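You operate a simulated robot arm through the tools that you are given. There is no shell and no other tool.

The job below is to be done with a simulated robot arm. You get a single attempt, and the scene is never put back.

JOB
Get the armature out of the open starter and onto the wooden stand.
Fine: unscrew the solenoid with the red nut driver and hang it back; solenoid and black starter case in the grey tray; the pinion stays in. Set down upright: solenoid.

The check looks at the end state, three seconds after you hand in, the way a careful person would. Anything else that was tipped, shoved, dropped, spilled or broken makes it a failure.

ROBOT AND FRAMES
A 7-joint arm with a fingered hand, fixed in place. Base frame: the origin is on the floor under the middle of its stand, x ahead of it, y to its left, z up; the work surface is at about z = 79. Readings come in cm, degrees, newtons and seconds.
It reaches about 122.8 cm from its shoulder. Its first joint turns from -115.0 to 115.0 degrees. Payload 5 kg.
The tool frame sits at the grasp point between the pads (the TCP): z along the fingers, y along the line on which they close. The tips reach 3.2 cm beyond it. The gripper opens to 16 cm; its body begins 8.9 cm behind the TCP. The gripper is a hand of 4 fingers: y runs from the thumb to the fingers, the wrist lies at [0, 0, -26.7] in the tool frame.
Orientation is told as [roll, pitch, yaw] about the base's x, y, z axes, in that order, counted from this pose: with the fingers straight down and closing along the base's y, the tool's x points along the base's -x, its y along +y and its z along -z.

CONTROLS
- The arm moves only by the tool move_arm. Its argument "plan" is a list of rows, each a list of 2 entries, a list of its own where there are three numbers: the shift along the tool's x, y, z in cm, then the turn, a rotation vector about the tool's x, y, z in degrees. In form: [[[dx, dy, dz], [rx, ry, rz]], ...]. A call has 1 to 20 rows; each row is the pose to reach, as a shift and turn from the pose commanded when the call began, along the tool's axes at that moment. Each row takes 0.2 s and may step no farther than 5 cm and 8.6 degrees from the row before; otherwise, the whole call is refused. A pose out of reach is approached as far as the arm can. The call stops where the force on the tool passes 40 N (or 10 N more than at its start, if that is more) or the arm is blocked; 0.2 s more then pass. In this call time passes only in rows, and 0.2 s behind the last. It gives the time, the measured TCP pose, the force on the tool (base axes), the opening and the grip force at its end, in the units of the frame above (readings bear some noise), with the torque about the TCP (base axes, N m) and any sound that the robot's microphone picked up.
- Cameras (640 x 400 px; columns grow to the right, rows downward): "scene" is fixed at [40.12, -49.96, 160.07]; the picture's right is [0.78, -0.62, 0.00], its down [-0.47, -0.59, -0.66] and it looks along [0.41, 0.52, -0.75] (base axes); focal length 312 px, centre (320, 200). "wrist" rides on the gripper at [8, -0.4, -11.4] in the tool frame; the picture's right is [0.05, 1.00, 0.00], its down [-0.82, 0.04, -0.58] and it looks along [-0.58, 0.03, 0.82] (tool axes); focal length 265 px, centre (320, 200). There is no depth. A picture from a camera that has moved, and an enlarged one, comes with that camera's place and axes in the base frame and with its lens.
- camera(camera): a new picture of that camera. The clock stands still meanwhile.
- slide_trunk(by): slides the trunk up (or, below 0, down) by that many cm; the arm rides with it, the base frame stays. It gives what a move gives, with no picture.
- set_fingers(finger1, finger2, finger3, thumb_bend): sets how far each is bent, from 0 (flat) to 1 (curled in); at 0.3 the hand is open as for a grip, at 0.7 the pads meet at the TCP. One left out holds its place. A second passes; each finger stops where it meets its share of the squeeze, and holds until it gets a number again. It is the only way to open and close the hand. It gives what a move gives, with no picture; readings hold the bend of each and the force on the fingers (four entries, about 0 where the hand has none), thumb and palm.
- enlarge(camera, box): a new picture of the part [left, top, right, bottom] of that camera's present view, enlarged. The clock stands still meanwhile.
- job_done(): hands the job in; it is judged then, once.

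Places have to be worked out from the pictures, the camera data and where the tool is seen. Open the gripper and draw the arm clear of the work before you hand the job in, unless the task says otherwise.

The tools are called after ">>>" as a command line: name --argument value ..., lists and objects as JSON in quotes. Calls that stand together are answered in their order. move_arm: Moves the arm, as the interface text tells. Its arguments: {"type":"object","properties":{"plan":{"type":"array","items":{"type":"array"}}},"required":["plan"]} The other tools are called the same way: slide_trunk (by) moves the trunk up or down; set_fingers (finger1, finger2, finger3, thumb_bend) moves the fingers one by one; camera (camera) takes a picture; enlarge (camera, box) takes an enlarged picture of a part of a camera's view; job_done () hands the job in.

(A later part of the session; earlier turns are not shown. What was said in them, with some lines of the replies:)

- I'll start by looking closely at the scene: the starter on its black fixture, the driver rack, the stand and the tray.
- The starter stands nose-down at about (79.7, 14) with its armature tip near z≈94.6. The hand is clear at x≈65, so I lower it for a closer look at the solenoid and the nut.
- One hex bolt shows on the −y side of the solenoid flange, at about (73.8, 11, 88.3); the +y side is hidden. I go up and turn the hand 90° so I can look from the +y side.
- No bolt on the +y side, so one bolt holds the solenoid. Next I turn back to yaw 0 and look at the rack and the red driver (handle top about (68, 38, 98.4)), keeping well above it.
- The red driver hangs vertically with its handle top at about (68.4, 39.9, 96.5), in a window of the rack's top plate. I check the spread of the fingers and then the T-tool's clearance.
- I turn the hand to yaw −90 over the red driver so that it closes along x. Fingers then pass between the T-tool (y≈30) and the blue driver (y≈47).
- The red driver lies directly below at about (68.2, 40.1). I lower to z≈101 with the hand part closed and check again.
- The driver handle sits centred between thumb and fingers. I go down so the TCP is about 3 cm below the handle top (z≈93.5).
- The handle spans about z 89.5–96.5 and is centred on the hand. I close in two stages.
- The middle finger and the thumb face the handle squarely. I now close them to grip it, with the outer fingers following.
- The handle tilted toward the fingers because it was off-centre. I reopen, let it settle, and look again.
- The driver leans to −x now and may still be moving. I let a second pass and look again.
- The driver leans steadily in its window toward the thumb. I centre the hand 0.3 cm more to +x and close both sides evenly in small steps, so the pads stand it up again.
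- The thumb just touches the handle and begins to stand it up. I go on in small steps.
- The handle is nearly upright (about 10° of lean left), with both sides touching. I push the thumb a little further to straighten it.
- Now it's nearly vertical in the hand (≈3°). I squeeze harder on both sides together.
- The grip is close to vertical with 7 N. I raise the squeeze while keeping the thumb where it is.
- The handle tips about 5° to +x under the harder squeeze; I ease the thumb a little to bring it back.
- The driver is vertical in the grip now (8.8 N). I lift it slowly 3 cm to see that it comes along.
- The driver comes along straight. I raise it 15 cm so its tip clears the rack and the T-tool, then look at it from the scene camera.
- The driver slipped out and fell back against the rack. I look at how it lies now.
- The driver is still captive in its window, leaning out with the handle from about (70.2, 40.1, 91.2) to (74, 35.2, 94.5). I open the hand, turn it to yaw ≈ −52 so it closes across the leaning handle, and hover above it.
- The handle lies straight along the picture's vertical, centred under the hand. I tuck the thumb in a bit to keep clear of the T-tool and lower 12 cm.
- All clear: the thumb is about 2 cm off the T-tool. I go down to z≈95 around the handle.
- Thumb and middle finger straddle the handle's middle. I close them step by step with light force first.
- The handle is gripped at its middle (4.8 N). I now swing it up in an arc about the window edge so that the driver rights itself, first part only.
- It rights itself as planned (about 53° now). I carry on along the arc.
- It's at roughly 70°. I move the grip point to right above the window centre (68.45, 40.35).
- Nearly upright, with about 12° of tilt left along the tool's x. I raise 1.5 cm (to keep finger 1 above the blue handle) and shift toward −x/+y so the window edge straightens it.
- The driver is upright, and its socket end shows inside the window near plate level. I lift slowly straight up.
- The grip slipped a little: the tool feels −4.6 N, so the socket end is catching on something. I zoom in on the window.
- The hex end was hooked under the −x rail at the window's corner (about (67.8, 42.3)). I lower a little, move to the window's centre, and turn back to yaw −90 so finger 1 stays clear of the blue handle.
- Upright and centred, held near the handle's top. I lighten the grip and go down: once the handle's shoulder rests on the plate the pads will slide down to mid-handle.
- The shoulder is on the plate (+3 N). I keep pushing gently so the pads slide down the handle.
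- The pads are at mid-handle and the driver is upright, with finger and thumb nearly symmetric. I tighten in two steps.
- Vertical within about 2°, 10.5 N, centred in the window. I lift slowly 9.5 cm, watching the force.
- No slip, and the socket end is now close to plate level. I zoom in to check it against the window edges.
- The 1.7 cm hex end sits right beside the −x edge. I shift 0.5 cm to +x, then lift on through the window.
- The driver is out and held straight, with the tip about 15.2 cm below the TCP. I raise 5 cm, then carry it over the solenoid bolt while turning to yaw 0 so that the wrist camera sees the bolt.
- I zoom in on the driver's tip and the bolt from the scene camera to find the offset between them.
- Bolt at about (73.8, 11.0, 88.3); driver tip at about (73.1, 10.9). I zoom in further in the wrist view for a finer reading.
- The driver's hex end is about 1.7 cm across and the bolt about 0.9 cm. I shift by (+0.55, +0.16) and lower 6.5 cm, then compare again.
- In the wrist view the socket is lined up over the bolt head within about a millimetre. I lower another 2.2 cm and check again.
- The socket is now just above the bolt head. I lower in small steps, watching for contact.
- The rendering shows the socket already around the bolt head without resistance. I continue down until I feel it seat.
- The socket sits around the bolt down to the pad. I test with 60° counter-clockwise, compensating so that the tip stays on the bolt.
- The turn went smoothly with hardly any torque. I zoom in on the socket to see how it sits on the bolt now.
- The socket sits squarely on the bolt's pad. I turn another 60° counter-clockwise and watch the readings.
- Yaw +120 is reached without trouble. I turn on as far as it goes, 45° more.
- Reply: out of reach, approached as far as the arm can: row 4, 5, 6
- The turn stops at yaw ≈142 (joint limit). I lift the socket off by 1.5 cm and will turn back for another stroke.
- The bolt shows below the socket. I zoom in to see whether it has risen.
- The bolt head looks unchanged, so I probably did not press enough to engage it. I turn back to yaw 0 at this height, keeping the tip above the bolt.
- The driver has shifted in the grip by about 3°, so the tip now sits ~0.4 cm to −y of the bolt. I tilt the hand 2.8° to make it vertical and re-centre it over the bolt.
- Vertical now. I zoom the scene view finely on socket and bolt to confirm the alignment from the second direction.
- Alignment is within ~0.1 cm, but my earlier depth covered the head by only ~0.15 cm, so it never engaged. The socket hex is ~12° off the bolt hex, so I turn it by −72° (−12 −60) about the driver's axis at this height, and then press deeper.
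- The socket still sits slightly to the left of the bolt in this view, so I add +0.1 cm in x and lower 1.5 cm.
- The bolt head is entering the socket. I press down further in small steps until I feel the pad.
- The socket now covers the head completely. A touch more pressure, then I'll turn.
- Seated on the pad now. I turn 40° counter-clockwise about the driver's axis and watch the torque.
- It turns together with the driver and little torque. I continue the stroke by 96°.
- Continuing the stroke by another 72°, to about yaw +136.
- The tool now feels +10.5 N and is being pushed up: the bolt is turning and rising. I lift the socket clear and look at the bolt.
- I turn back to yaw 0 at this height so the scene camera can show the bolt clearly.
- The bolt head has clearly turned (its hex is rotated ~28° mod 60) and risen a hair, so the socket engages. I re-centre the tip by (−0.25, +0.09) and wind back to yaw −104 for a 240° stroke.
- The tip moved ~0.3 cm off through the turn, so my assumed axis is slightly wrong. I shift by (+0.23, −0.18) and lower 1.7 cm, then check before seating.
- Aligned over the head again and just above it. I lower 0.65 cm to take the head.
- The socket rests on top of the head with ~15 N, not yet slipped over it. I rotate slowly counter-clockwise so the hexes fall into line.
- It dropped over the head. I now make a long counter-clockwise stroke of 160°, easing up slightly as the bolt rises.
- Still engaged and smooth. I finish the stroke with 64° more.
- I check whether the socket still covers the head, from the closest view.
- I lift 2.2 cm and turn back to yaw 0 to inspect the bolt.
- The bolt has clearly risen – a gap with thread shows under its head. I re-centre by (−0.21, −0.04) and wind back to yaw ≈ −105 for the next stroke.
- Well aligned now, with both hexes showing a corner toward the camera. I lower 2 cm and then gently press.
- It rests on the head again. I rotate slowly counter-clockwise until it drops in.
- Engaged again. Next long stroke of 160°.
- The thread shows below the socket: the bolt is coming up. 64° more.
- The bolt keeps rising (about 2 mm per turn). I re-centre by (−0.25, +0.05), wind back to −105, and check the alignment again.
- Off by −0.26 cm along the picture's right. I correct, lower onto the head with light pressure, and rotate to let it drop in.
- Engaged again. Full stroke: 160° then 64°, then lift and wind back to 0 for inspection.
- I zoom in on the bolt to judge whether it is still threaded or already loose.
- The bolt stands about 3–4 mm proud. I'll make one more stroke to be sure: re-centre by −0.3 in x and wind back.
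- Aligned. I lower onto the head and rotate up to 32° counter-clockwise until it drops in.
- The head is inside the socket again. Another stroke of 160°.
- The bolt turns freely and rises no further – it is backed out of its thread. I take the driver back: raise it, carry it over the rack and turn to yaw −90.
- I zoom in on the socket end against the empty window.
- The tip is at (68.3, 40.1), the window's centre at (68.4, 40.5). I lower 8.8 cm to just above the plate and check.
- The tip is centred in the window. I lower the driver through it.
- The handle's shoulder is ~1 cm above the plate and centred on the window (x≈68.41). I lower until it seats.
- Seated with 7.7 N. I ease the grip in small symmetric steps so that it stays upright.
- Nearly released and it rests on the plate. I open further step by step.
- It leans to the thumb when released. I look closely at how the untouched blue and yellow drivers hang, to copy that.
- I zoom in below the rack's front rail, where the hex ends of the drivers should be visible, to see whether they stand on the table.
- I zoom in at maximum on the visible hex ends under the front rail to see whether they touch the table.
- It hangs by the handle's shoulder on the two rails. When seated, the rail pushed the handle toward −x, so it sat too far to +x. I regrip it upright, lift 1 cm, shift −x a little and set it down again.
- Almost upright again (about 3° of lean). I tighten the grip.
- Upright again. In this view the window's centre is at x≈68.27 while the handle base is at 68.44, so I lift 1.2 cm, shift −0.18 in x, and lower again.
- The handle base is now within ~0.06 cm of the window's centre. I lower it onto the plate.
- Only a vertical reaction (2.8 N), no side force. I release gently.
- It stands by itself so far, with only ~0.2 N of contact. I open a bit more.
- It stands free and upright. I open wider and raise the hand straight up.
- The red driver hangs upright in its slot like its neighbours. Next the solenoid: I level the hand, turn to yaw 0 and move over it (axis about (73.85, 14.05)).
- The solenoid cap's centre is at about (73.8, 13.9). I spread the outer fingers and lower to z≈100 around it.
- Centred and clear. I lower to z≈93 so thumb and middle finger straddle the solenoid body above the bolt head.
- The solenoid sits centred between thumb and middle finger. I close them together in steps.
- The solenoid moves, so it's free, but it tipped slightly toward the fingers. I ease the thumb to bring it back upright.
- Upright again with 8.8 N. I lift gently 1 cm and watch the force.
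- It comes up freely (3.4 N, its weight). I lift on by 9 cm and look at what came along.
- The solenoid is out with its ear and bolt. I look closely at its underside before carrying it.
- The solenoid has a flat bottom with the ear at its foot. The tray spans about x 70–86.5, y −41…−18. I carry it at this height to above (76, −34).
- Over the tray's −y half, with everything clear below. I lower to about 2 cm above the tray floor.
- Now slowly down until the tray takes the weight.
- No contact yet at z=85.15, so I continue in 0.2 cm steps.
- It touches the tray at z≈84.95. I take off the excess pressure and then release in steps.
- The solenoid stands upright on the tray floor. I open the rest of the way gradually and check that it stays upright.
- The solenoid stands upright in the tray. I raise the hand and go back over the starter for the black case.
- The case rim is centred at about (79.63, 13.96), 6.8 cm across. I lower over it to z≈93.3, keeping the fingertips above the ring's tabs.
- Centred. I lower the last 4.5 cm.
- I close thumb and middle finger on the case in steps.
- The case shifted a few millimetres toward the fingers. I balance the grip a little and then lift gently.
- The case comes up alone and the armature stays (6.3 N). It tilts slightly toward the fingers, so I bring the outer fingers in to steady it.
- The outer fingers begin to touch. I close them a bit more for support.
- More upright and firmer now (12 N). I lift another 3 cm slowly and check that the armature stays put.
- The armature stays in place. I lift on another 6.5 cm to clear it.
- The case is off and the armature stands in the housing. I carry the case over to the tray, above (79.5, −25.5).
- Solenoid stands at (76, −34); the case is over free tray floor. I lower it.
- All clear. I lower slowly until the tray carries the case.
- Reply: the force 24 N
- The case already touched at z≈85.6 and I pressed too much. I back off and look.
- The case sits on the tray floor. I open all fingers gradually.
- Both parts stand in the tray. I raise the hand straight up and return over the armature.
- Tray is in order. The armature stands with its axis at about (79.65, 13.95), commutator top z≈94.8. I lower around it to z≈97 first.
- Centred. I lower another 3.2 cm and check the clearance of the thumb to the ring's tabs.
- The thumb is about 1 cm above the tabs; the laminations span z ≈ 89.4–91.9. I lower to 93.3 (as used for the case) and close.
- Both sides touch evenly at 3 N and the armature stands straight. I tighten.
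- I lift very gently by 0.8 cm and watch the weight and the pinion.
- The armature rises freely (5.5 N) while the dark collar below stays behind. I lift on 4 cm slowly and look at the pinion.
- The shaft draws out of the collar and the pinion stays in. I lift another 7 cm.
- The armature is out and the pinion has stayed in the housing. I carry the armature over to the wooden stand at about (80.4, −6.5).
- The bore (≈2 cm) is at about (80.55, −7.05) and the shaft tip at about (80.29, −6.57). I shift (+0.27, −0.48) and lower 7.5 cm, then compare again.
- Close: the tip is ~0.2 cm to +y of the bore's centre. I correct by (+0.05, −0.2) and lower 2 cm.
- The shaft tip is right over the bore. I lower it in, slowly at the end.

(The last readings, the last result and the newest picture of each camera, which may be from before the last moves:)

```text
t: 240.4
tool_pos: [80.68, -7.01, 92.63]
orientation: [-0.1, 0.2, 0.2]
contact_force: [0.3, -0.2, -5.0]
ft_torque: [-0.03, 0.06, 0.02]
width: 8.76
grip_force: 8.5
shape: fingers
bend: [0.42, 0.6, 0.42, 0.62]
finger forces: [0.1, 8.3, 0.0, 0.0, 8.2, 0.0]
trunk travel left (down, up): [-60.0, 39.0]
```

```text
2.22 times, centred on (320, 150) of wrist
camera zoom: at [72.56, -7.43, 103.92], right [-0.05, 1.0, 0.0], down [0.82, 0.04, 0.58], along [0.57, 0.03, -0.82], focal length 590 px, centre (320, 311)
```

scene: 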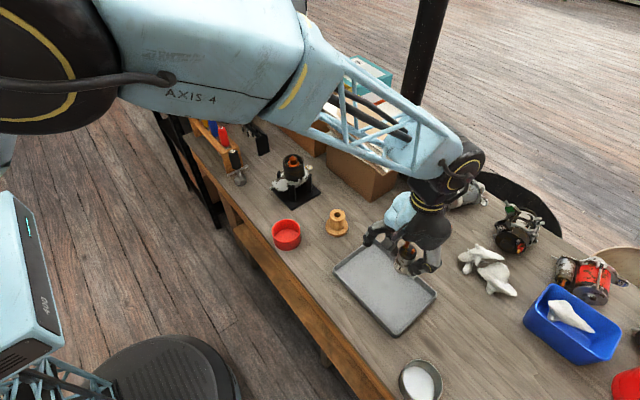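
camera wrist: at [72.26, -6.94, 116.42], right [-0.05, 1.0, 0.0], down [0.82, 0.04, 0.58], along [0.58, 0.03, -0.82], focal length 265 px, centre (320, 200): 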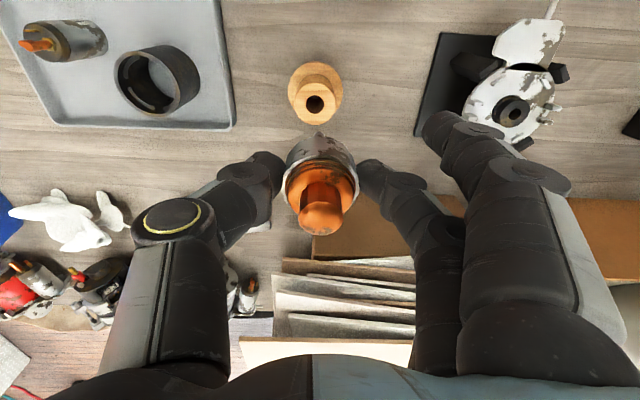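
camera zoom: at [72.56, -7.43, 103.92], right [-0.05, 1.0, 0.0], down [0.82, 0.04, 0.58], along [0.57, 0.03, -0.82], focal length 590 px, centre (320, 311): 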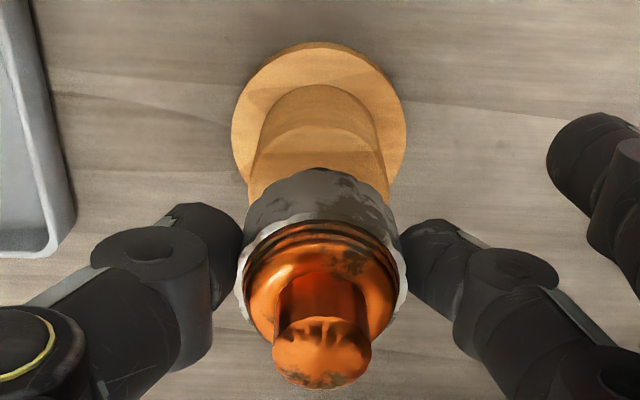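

The shaft is inside the bore. I go on down in small steps until the armature rests on the stand.

>>> move_arm --plan '[[[0, 0, 0.4], [0, 0, 0]], [[0, 0, 0.8], [0, 0, 0]], [[0, 0, 1.1], [0, 0, 0]]]'

>>> enlarge --camera "scene" --box '[325, 190, 355, 230]'

```text
t: 241.2
tool_pos: [80.81, -6.93, 91.56]
orientation: [0.0, 0.1, 0.2]
contact_force: [-0.4, 0.1, -5.6]
ft_torque: [0.02, 0.0, -0.01]
width: 8.77
grip_force: 8.2
shape: fingers
bend: [0.42, 0.6, 0.42, 0.62]
finger forces: [0.1, 8.3, 0.0, 0.1, 8.1, 0.1]
trunk travel left (down, up): [-60.0, 39.0]
```

```text
10.00 times, centred on (340, 210) of scene
camera zoom: at [40.12, -49.96, 160.07], right [0.78, -0.62, 0.0], down [-0.47, -0.59, -0.66], along [0.41, 0.52, -0.75], focal length 3116 px, centre (120, 100)
```

zoom: 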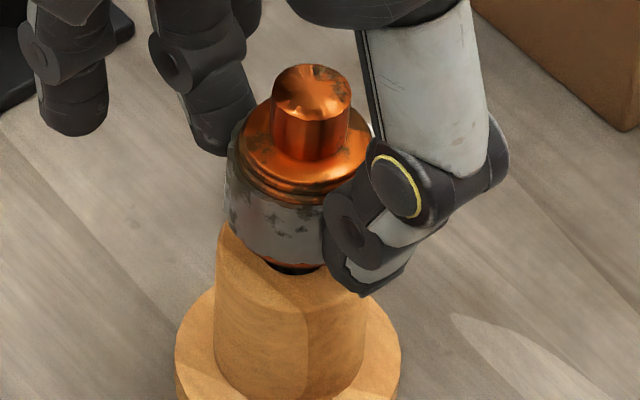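

Nearly down. Small 0.15 cm steps until the stand takes the weight.

>>> move_arm --plan '[[[0, 0, 0.15], [0, 0, 0]], [[0, 0, 0.3], [0, 0, 0]]]'

>>> move_arm --plan '[[[0, 0, 0.15], [0, 0, 0]], [[0, 0, 0.25], [0, 0, 0]]]'

>>> enlarge --camera "scene" --box '[325, 190, 355, 230]'

```text
t: 241.8
tool_pos: [80.75, -6.9, 91.23]
orientation: [0.0, 0.1, 0.2]
contact_force: [0.0, -1.0, -6.1]
ft_torque: [-0.01, 0.04, -0.03]
width: 8.75
grip_force: 8.8
shape: fingers
bend: [0.42, 0.6, 0.42, 0.62]
finger forces: [0.0, 8.4, 0.1, 0.0, 8.1, 0.1]
trunk travel left (down, up): [-60.0, 39.0]
```

```text
t: 242.4
tool_pos: [80.69, -6.94, 91.06]
orientation: [0.0, 0.2, 0.1]
contact_force: [0.8, 0.5, -6.3]
ft_torque: [0.02, 0.0, 0.0]
width: 8.76
grip_force: 8.1
shape: fingers
bend: [0.42, 0.6, 0.42, 0.62]
finger forces: [0.0, 8.3, 0.0, 0.0, 8.1, 0.1]
trunk travel left (down, up): [-60.0, 39.0]
```

```text
10.00 times, centred on (340, 210) of scene
camera zoom: at [40.12, -49.96, 160.07], right [0.78, -0.62, 0.0], down [-0.47, -0.59, -0.66], along [0.41, 0.52, -0.75], focal length 3116 px, centre (120, 100)
```

zoom: 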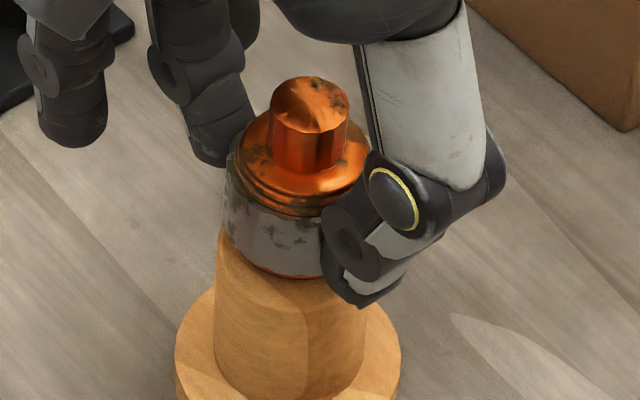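

>>> move_arm --plan '[[[0, 0, 0.15], [0, 0, 0]]]'

>>> move_arm --plan '[[[0, 0, 0.15], [0, 0, 0]]]'

```text
t: 242.8
tool_pos: [80.76, -6.91, 90.84]
orientation: [-0.1, 0.1, 0.1]
contact_force: [0.5, 0.3, -5.9]
ft_torque: [0.01, 0.03, 0.0]
width: 8.75
grip_force: 8.2
shape: fingers
bend: [0.42, 0.6, 0.42, 0.62]
finger forces: [0.0, 8.3, 0.0, 0.0, 8.2, 0.0]
trunk travel left (down, up): [-60.0, 39.0]
```

```text
t: 243.2
tool_pos: [80.65, -6.88, 90.57]
orientation: [-0.1, 0.1, 0.2]
contact_force: [0.9, 0.2, -5.5]
ft_torque: [0.0, 0.0, -0.02]
width: 8.73
grip_force: 7.9
shape: fingers
bend: [0.42, 0.6, 0.42, 0.62]
finger forces: [0.0, 8.2, 0.1, 0.0, 8.2, 0.0]
trunk travel left (down, up): [-60.0, 39.0]
```

Still carrying its full weight. I continue by 0.15 cm at a time.

>>> move_arm --plan '[[[0, 0, 0.15], [0, 0, 0]]]'

>>> move_arm --plan '[[[0, 0, 0.12], [0, 0, 0]]]'

>>> enlarge --camera "scene" --box '[325, 195, 355, 235]'

>>> enlarge --camera "wrist" --box '[260, 60, 380, 240]'

```text
t: 243.6
tool_pos: [80.63, -6.77, 90.62]
orientation: [0.0, 0.1, 0.3]
contact_force: [0.5, 0.4, -5.9]
ft_torque: [-0.01, 0.03, 0.0]
width: 8.77
grip_force: 8.3
shape: fingers
bend: [0.42, 0.6, 0.42, 0.62]
finger forces: [0.1, 8.3, 0.0, 0.0, 8.1, 0.0]
trunk travel left (down, up): [-60.0, 39.0]
```

```text
t: 244.0
tool_pos: [80.73, -6.93, 90.5]
orientation: [-0.1, 0.2, 0.1]
contact_force: [-1.2, -0.1, -2.6]
ft_torque: [0.04, 0.04, 0.01]
width: 8.75
grip_force: 8.1
shape: fingers
bend: [0.42, 0.6, 0.42, 0.62]
finger forces: [0.1, 8.7, 0.0, 0.1, 8.5, 0.0]
trunk travel left (down, up): [-60.0, 39.0]
```

```text
10.00 times, centred on (340, 215) of scene
camera zoom: at [40.12, -49.96, 160.07], right [0.78, -0.62, 0.0], down [-0.47, -0.59, -0.66], along [0.41, 0.52, -0.75], focal length 3116 px, centre (120, 50)
```

zoom: 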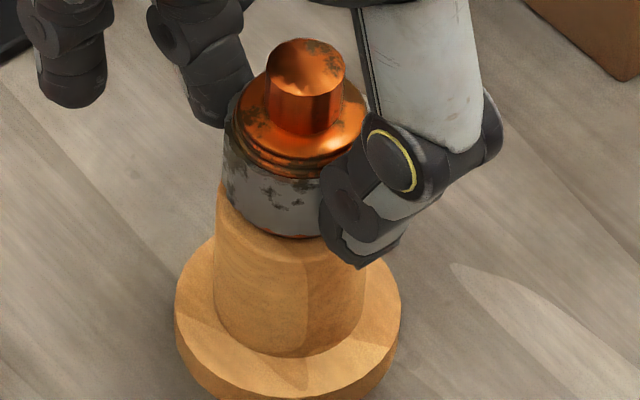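

```text
2.22 times, centred on (320, 150) of wrist
camera zoom: at [72.55, -7.39, 101.75], right [-0.05, 1.0, 0.0], down [0.82, 0.04, 0.58], along [0.58, 0.03, -0.82], focal length 590 px, centre (320, 311)
```

zoom: 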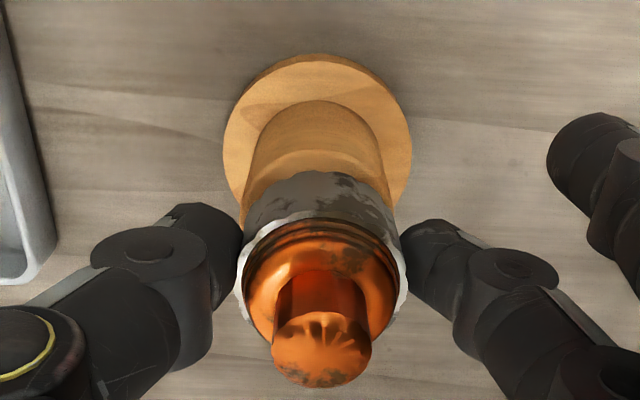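

The stand now takes part of the weight (−2.6 N). A hair more, then I release gradually.

>>> move_arm --plan '[[[0, 0, 0.08], [0, 0, 0]]]'

>>> set_fingers --finger2 0.66 --thumb_bend 0.635

>>> set_fingers --finger2 0.6 --thumb_bend 0.61

>>> enlarge --camera "wrist" --box '[260, 60, 380, 240]'

>>> enlarge --camera "scene" --box '[325, 195, 355, 235]'

```text
t: 244.4
tool_pos: [80.67, -6.9, 90.46]
orientation: [0.1, -0.1, 0.0]
contact_force: [-1.6, 0.5, 0.7]
ft_torque: [0.07, 0.01, 0.0]
width: 8.77
grip_force: 8.6
shape: fingers
bend: [0.42, 0.6, 0.42, 0.62]
finger forces: [0.1, 9.5, 0.0, 0.1, 9.3, 0.0]
trunk travel left (down, up): [-60.0, 39.0]
```

```text
t: 245.4
tool_pos: [80.73, -6.85, 90.42]
orientation: [0.1, 0.0, 0.2]
contact_force: [-1.3, 1.0, 3.1]
ft_torque: [0.01, -0.03, 0.03]
width: 8.78
grip_force: 6.6
shape: fingers
bend: [0.42, 0.6, 0.42, 0.62]
finger forces: [0.0, 6.6, 0.0, 0.0, 6.2, 0.0]
trunk travel left (down, up): [-60.0, 39.0]
```

```text
t: 246.4
tool_pos: [80.8, -6.89, 90.36]
orientation: [0.0, 0.1, 0.1]
contact_force: [0.2, -0.7, 2.8]
ft_torque: [-0.05, 0.01, 0.01]
width: 8.82
grip_force: 2.3
shape: fingers
bend: [0.42, 0.59, 0.42, 0.61]
finger forces: [0.0, 1.7, 0.0, 0.0, 2.6, 0.0]
trunk travel left (down, up): [-60.0, 39.0]
```

```text
2.22 times, centred on (320, 150) of wrist
camera zoom: at [72.53, -7.41, 101.67], right [-0.05, 1.0, 0.0], down [0.82, 0.04, 0.58], along [0.58, 0.03, -0.82], focal length 590 px, centre (320, 311)
```

zoom: 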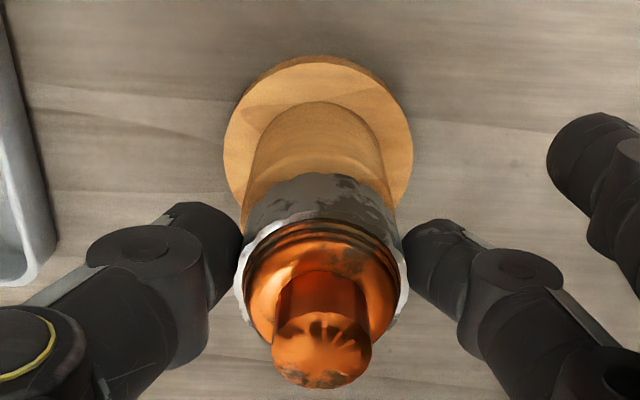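

```text
10.00 times, centred on (340, 215) of scene
camera zoom: at [40.12, -49.96, 160.07], right [0.78, -0.62, 0.0], down [-0.47, -0.59, -0.66], along [0.41, 0.52, -0.75], focal length 3116 px, centre (120, 50)
```

zoom: 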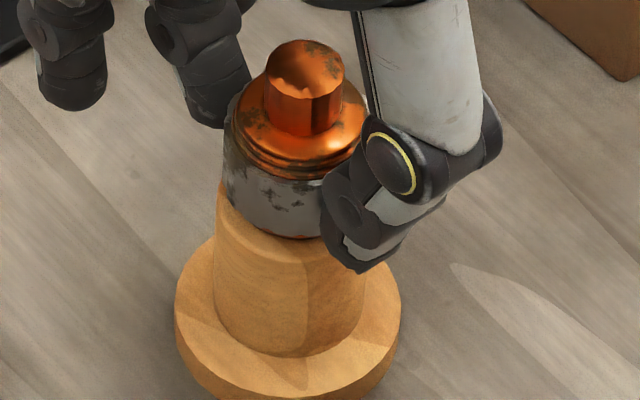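

The armature rests flat on the stand. I open fully and raise the hand straight up.

>>> set_fingers --finger2 0.57 --thumb_bend 0.58

>>> set_fingers --finger1 0.42 --finger2 0.5 --finger3 0.42 --thumb_bend 0.5

>>> move_arm --plan '[[[0, 0, -1], [0, 0, 0]], [[0, 0, -3], [0, 0, 0]], [[0, 0, -6], [0, 0, 0]], [[0, 0, -10], [0, 0, 0]], [[0, 0, -14], [0, 0, 0]], [[0, 0, -18], [0, 0, 0]], [[0, 0, -22], [0, 0, 0]]]'

>>> camera --camera "wrist"

>>> enlarge --camera "scene" --box '[260, 140, 450, 340]'

```text
t: 247.4
tool_pos: [80.73, -6.89, 90.43]
orientation: [0.0, 0.0, 0.2]
contact_force: [-0.6, 0.1, 0.8]
ft_torque: [-0.01, -0.02, 0.01]
width: 9.26
grip_force: 0.1
shape: fingers
bend: [0.42, 0.56, 0.42, 0.57]
finger forces: [0.1, 0.0, 0.0, 0.0, 0.1, 0.0]
trunk travel left (down, up): [-60.0, 39.0]
```

```text
t: 248.4
tool_pos: [80.76, -6.93, 90.39]
orientation: [0.0, 0.1, 0.1]
contact_force: [0.1, 0.2, 0.0]
ft_torque: [0.0, 0.01, -0.01]
width: 10.65
grip_force: 0.0
shape: fingers
bend: [0.42, 0.5, 0.42, 0.5]
finger forces: [0.0, 0.1, 0.0, 0.0, 0.0, 0.0]
trunk travel left (down, up): [-60.0, 39.0]
```

```text
t: 250.0
tool_pos: [80.68, -6.88, 112.42]
orientation: [0.0, 0.0, 0.2]
contact_force: [0.2, 0.9, 0.3]
ft_torque: [0.0, 0.02, 0.0]
width: 10.61
grip_force: 0.0
shape: fingers
bend: [0.42, 0.5, 0.42, 0.5]
finger forces: [0.0, 0.0, 0.1, 0.0, 0.0, 0.1]
trunk travel left (down, up): [-60.0, 39.0]
```

```text
taken
camera wrist: at [72.54, -7.39, 123.75], right [-0.05, 1.0, 0.0], down [0.82, 0.04, 0.58], along [0.58, 0.03, -0.82], focal length 265 px, centre (320, 200)
```

wrist: 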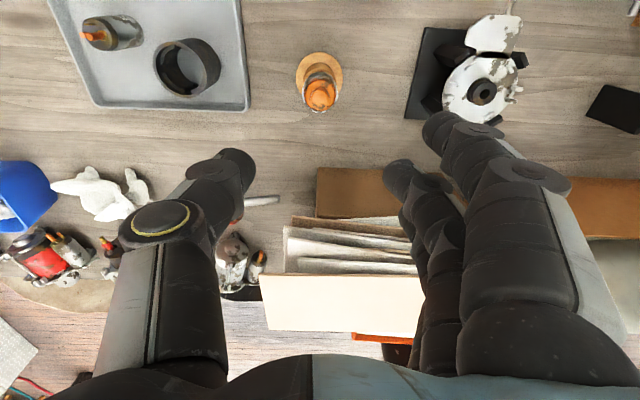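

```text
2.00 times, centred on (355, 240) of scene
camera zoom: at [40.12, -49.96, 160.07], right [0.78, -0.62, 0.0], down [-0.47, -0.59, -0.66], along [0.41, 0.52, -0.75], focal length 623 px, centre (250, 120)
```

zoom: 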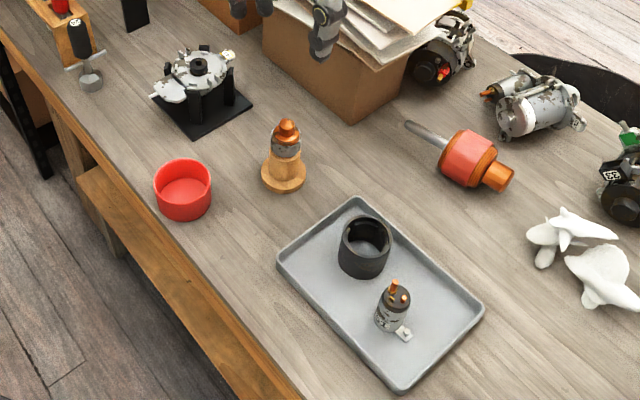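

The armature stands in the wooden stand. I open the hand and withdraw to a clear pose near the start, then do a final check of everything.

>>> set_fingers --finger1 0.3 --finger2 0.3 --finger3 0.3 --thumb_bend 0.3

>>> move_arm --plan '[[[0, 0, -4], [0, 0, 0]], [[1.5, 1, -8], [0, 0, 0]], [[4.5, 3, -11], [0, 0, 0]], [[7.5, 5, -13], [0, 0, 0]], [[10.5, 7, -14], [0, 0, 0]], [[13.5, 9, -15], [0, 0, 0]], [[16.5, 11, -15], [0, 0, 0]], [[20, 13, -15], [0, 0, 0]], [[24, 14, -15], [0, 0, 0]], [[28, 14, -15], [0, 0, 0]]]'

>>> camera --camera "scene"

>>> enlarge --camera "scene" --box '[180, 80, 290, 200]'

>>> enlarge --camera "scene" --box '[260, 150, 360, 250]'

>>> enlarge --camera "scene" --box '[330, 230, 440, 330]'

>>> camera --camera "wrist"

```text
t: 251.0
tool_pos: [80.79, -7.02, 112.39]
orientation: [0.0, 0.0, 0.2]
contact_force: [1.1, 0.0, 0.1]
ft_torque: [0.01, -0.01, 0.02]
width: 16.99
grip_force: 0.0
shape: fingers
bend: [0.3, 0.3, 0.3, 0.3]
finger forces: [0.0, 0.0, 0.0, 0.0, 0.1, 0.0]
trunk travel left (down, up): [-60.0, 39.0]
```

```text
t: 253.2
tool_pos: [52.55, 7.18, 127.51]
orientation: [-0.1, -0.1, 0.2]
contact_force: [-0.9, -0.1, -0.4]
ft_torque: [0.04, -0.04, -0.01]
width: 17.03
grip_force: 0.0
shape: fingers
bend: [0.3, 0.3, 0.3, 0.3]
finger forces: [0.0, 0.1, 0.1, 0.0, 0.0, 0.0]
trunk travel left (down, up): [-60.0, 39.0]
```

```text
taken
```

scene: 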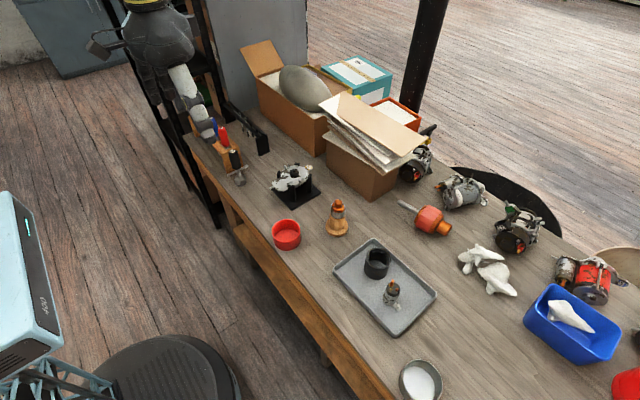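

```text
3.33 times, centred on (235, 140) of scene
camera zoom: at [40.12, -49.96, 160.07], right [0.78, -0.62, 0.0], down [-0.47, -0.59, -0.66], along [0.41, 0.52, -0.75], focal length 1039 px, centre (603, 400)
```

zoom: 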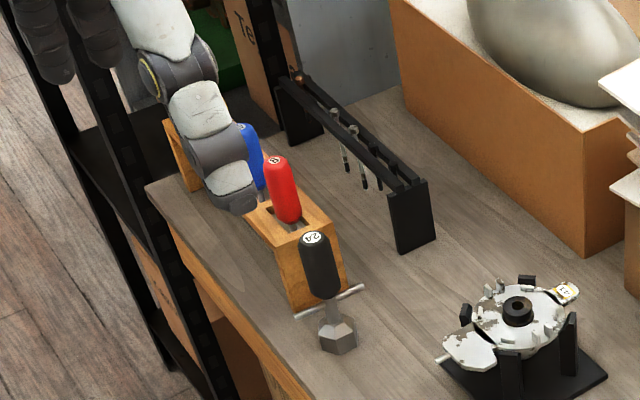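

```text
4.00 times, centred on (310, 200) of scene
camera zoom: at [40.12, -49.96, 160.07], right [0.78, -0.62, 0.0], down [-0.47, -0.59, -0.66], along [0.41, 0.52, -0.75], focal length 1247 px, centre (360, 200)
```

zoom: 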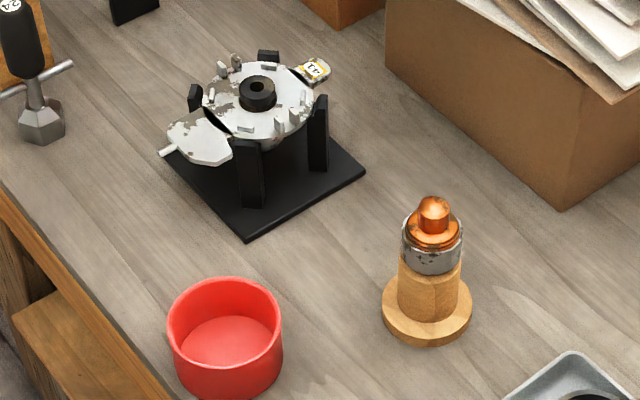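

```text
4.00 times, centred on (385, 280) of scene
camera zoom: at [40.12, -49.96, 160.07], right [0.78, -0.62, 0.0], down [-0.47, -0.59, -0.66], along [0.41, 0.52, -0.75], focal length 1247 px, centre (60, -120)
```

zoom: 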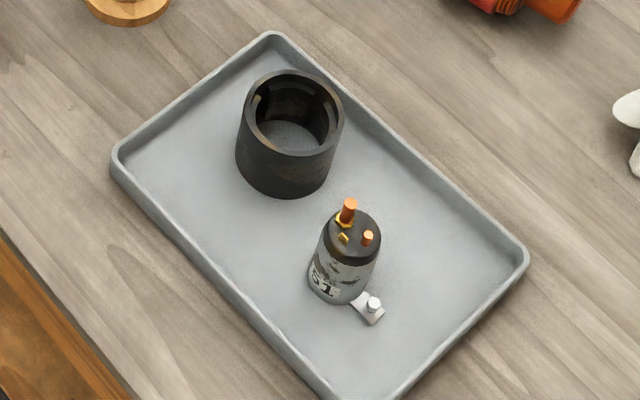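

```text
taken
camera wrist: at [44.34, 6.58, 138.7], right [-0.05, 1.0, 0.0], down [0.82, 0.04, 0.58], along [0.58, 0.03, -0.82], focal length 265 px, centre (320, 200)
```

wrist: 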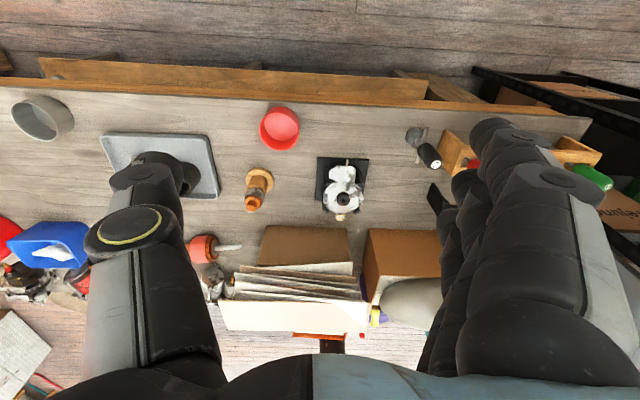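

Everything checks out in the final pictures:
- The armature stands in the wooden stand, and the pinion is still in the housing.
- The solenoid stands upright in the grey tray beside the case.
- The red driver hangs upright in the rack, and nothing else has moved.
- The hand is open and clear of the work.

I hand the job in.

>>> job_done

```text
The job is handed in.
```

The armature is out of the starter and standing in the wooden stand, and I've handed the job in. I don't have the result of the check yet.

- **Solenoid:** I unscrewed it with the red nut driver and set it upright in the grey tray. Its bolt is still sitting loose in the ear.
- **Case:** it stands in the grey tray next to the solenoid.
- **Pinion:** it stayed in the housing when the armature came out.
- **Red nut driver:** it hangs upright in its slot again. The first time I lifted it, it slipped out of the grip and fell back, leaning in its slot. I picked it up again from there, and nothing else was knocked.
- **Case set-down:** I pressed it onto the tray with about 24 N before backing off. I saw no damage.

In the last pictures, nothing else on the bench looked moved or tipped. The hand is open and clear of the work.
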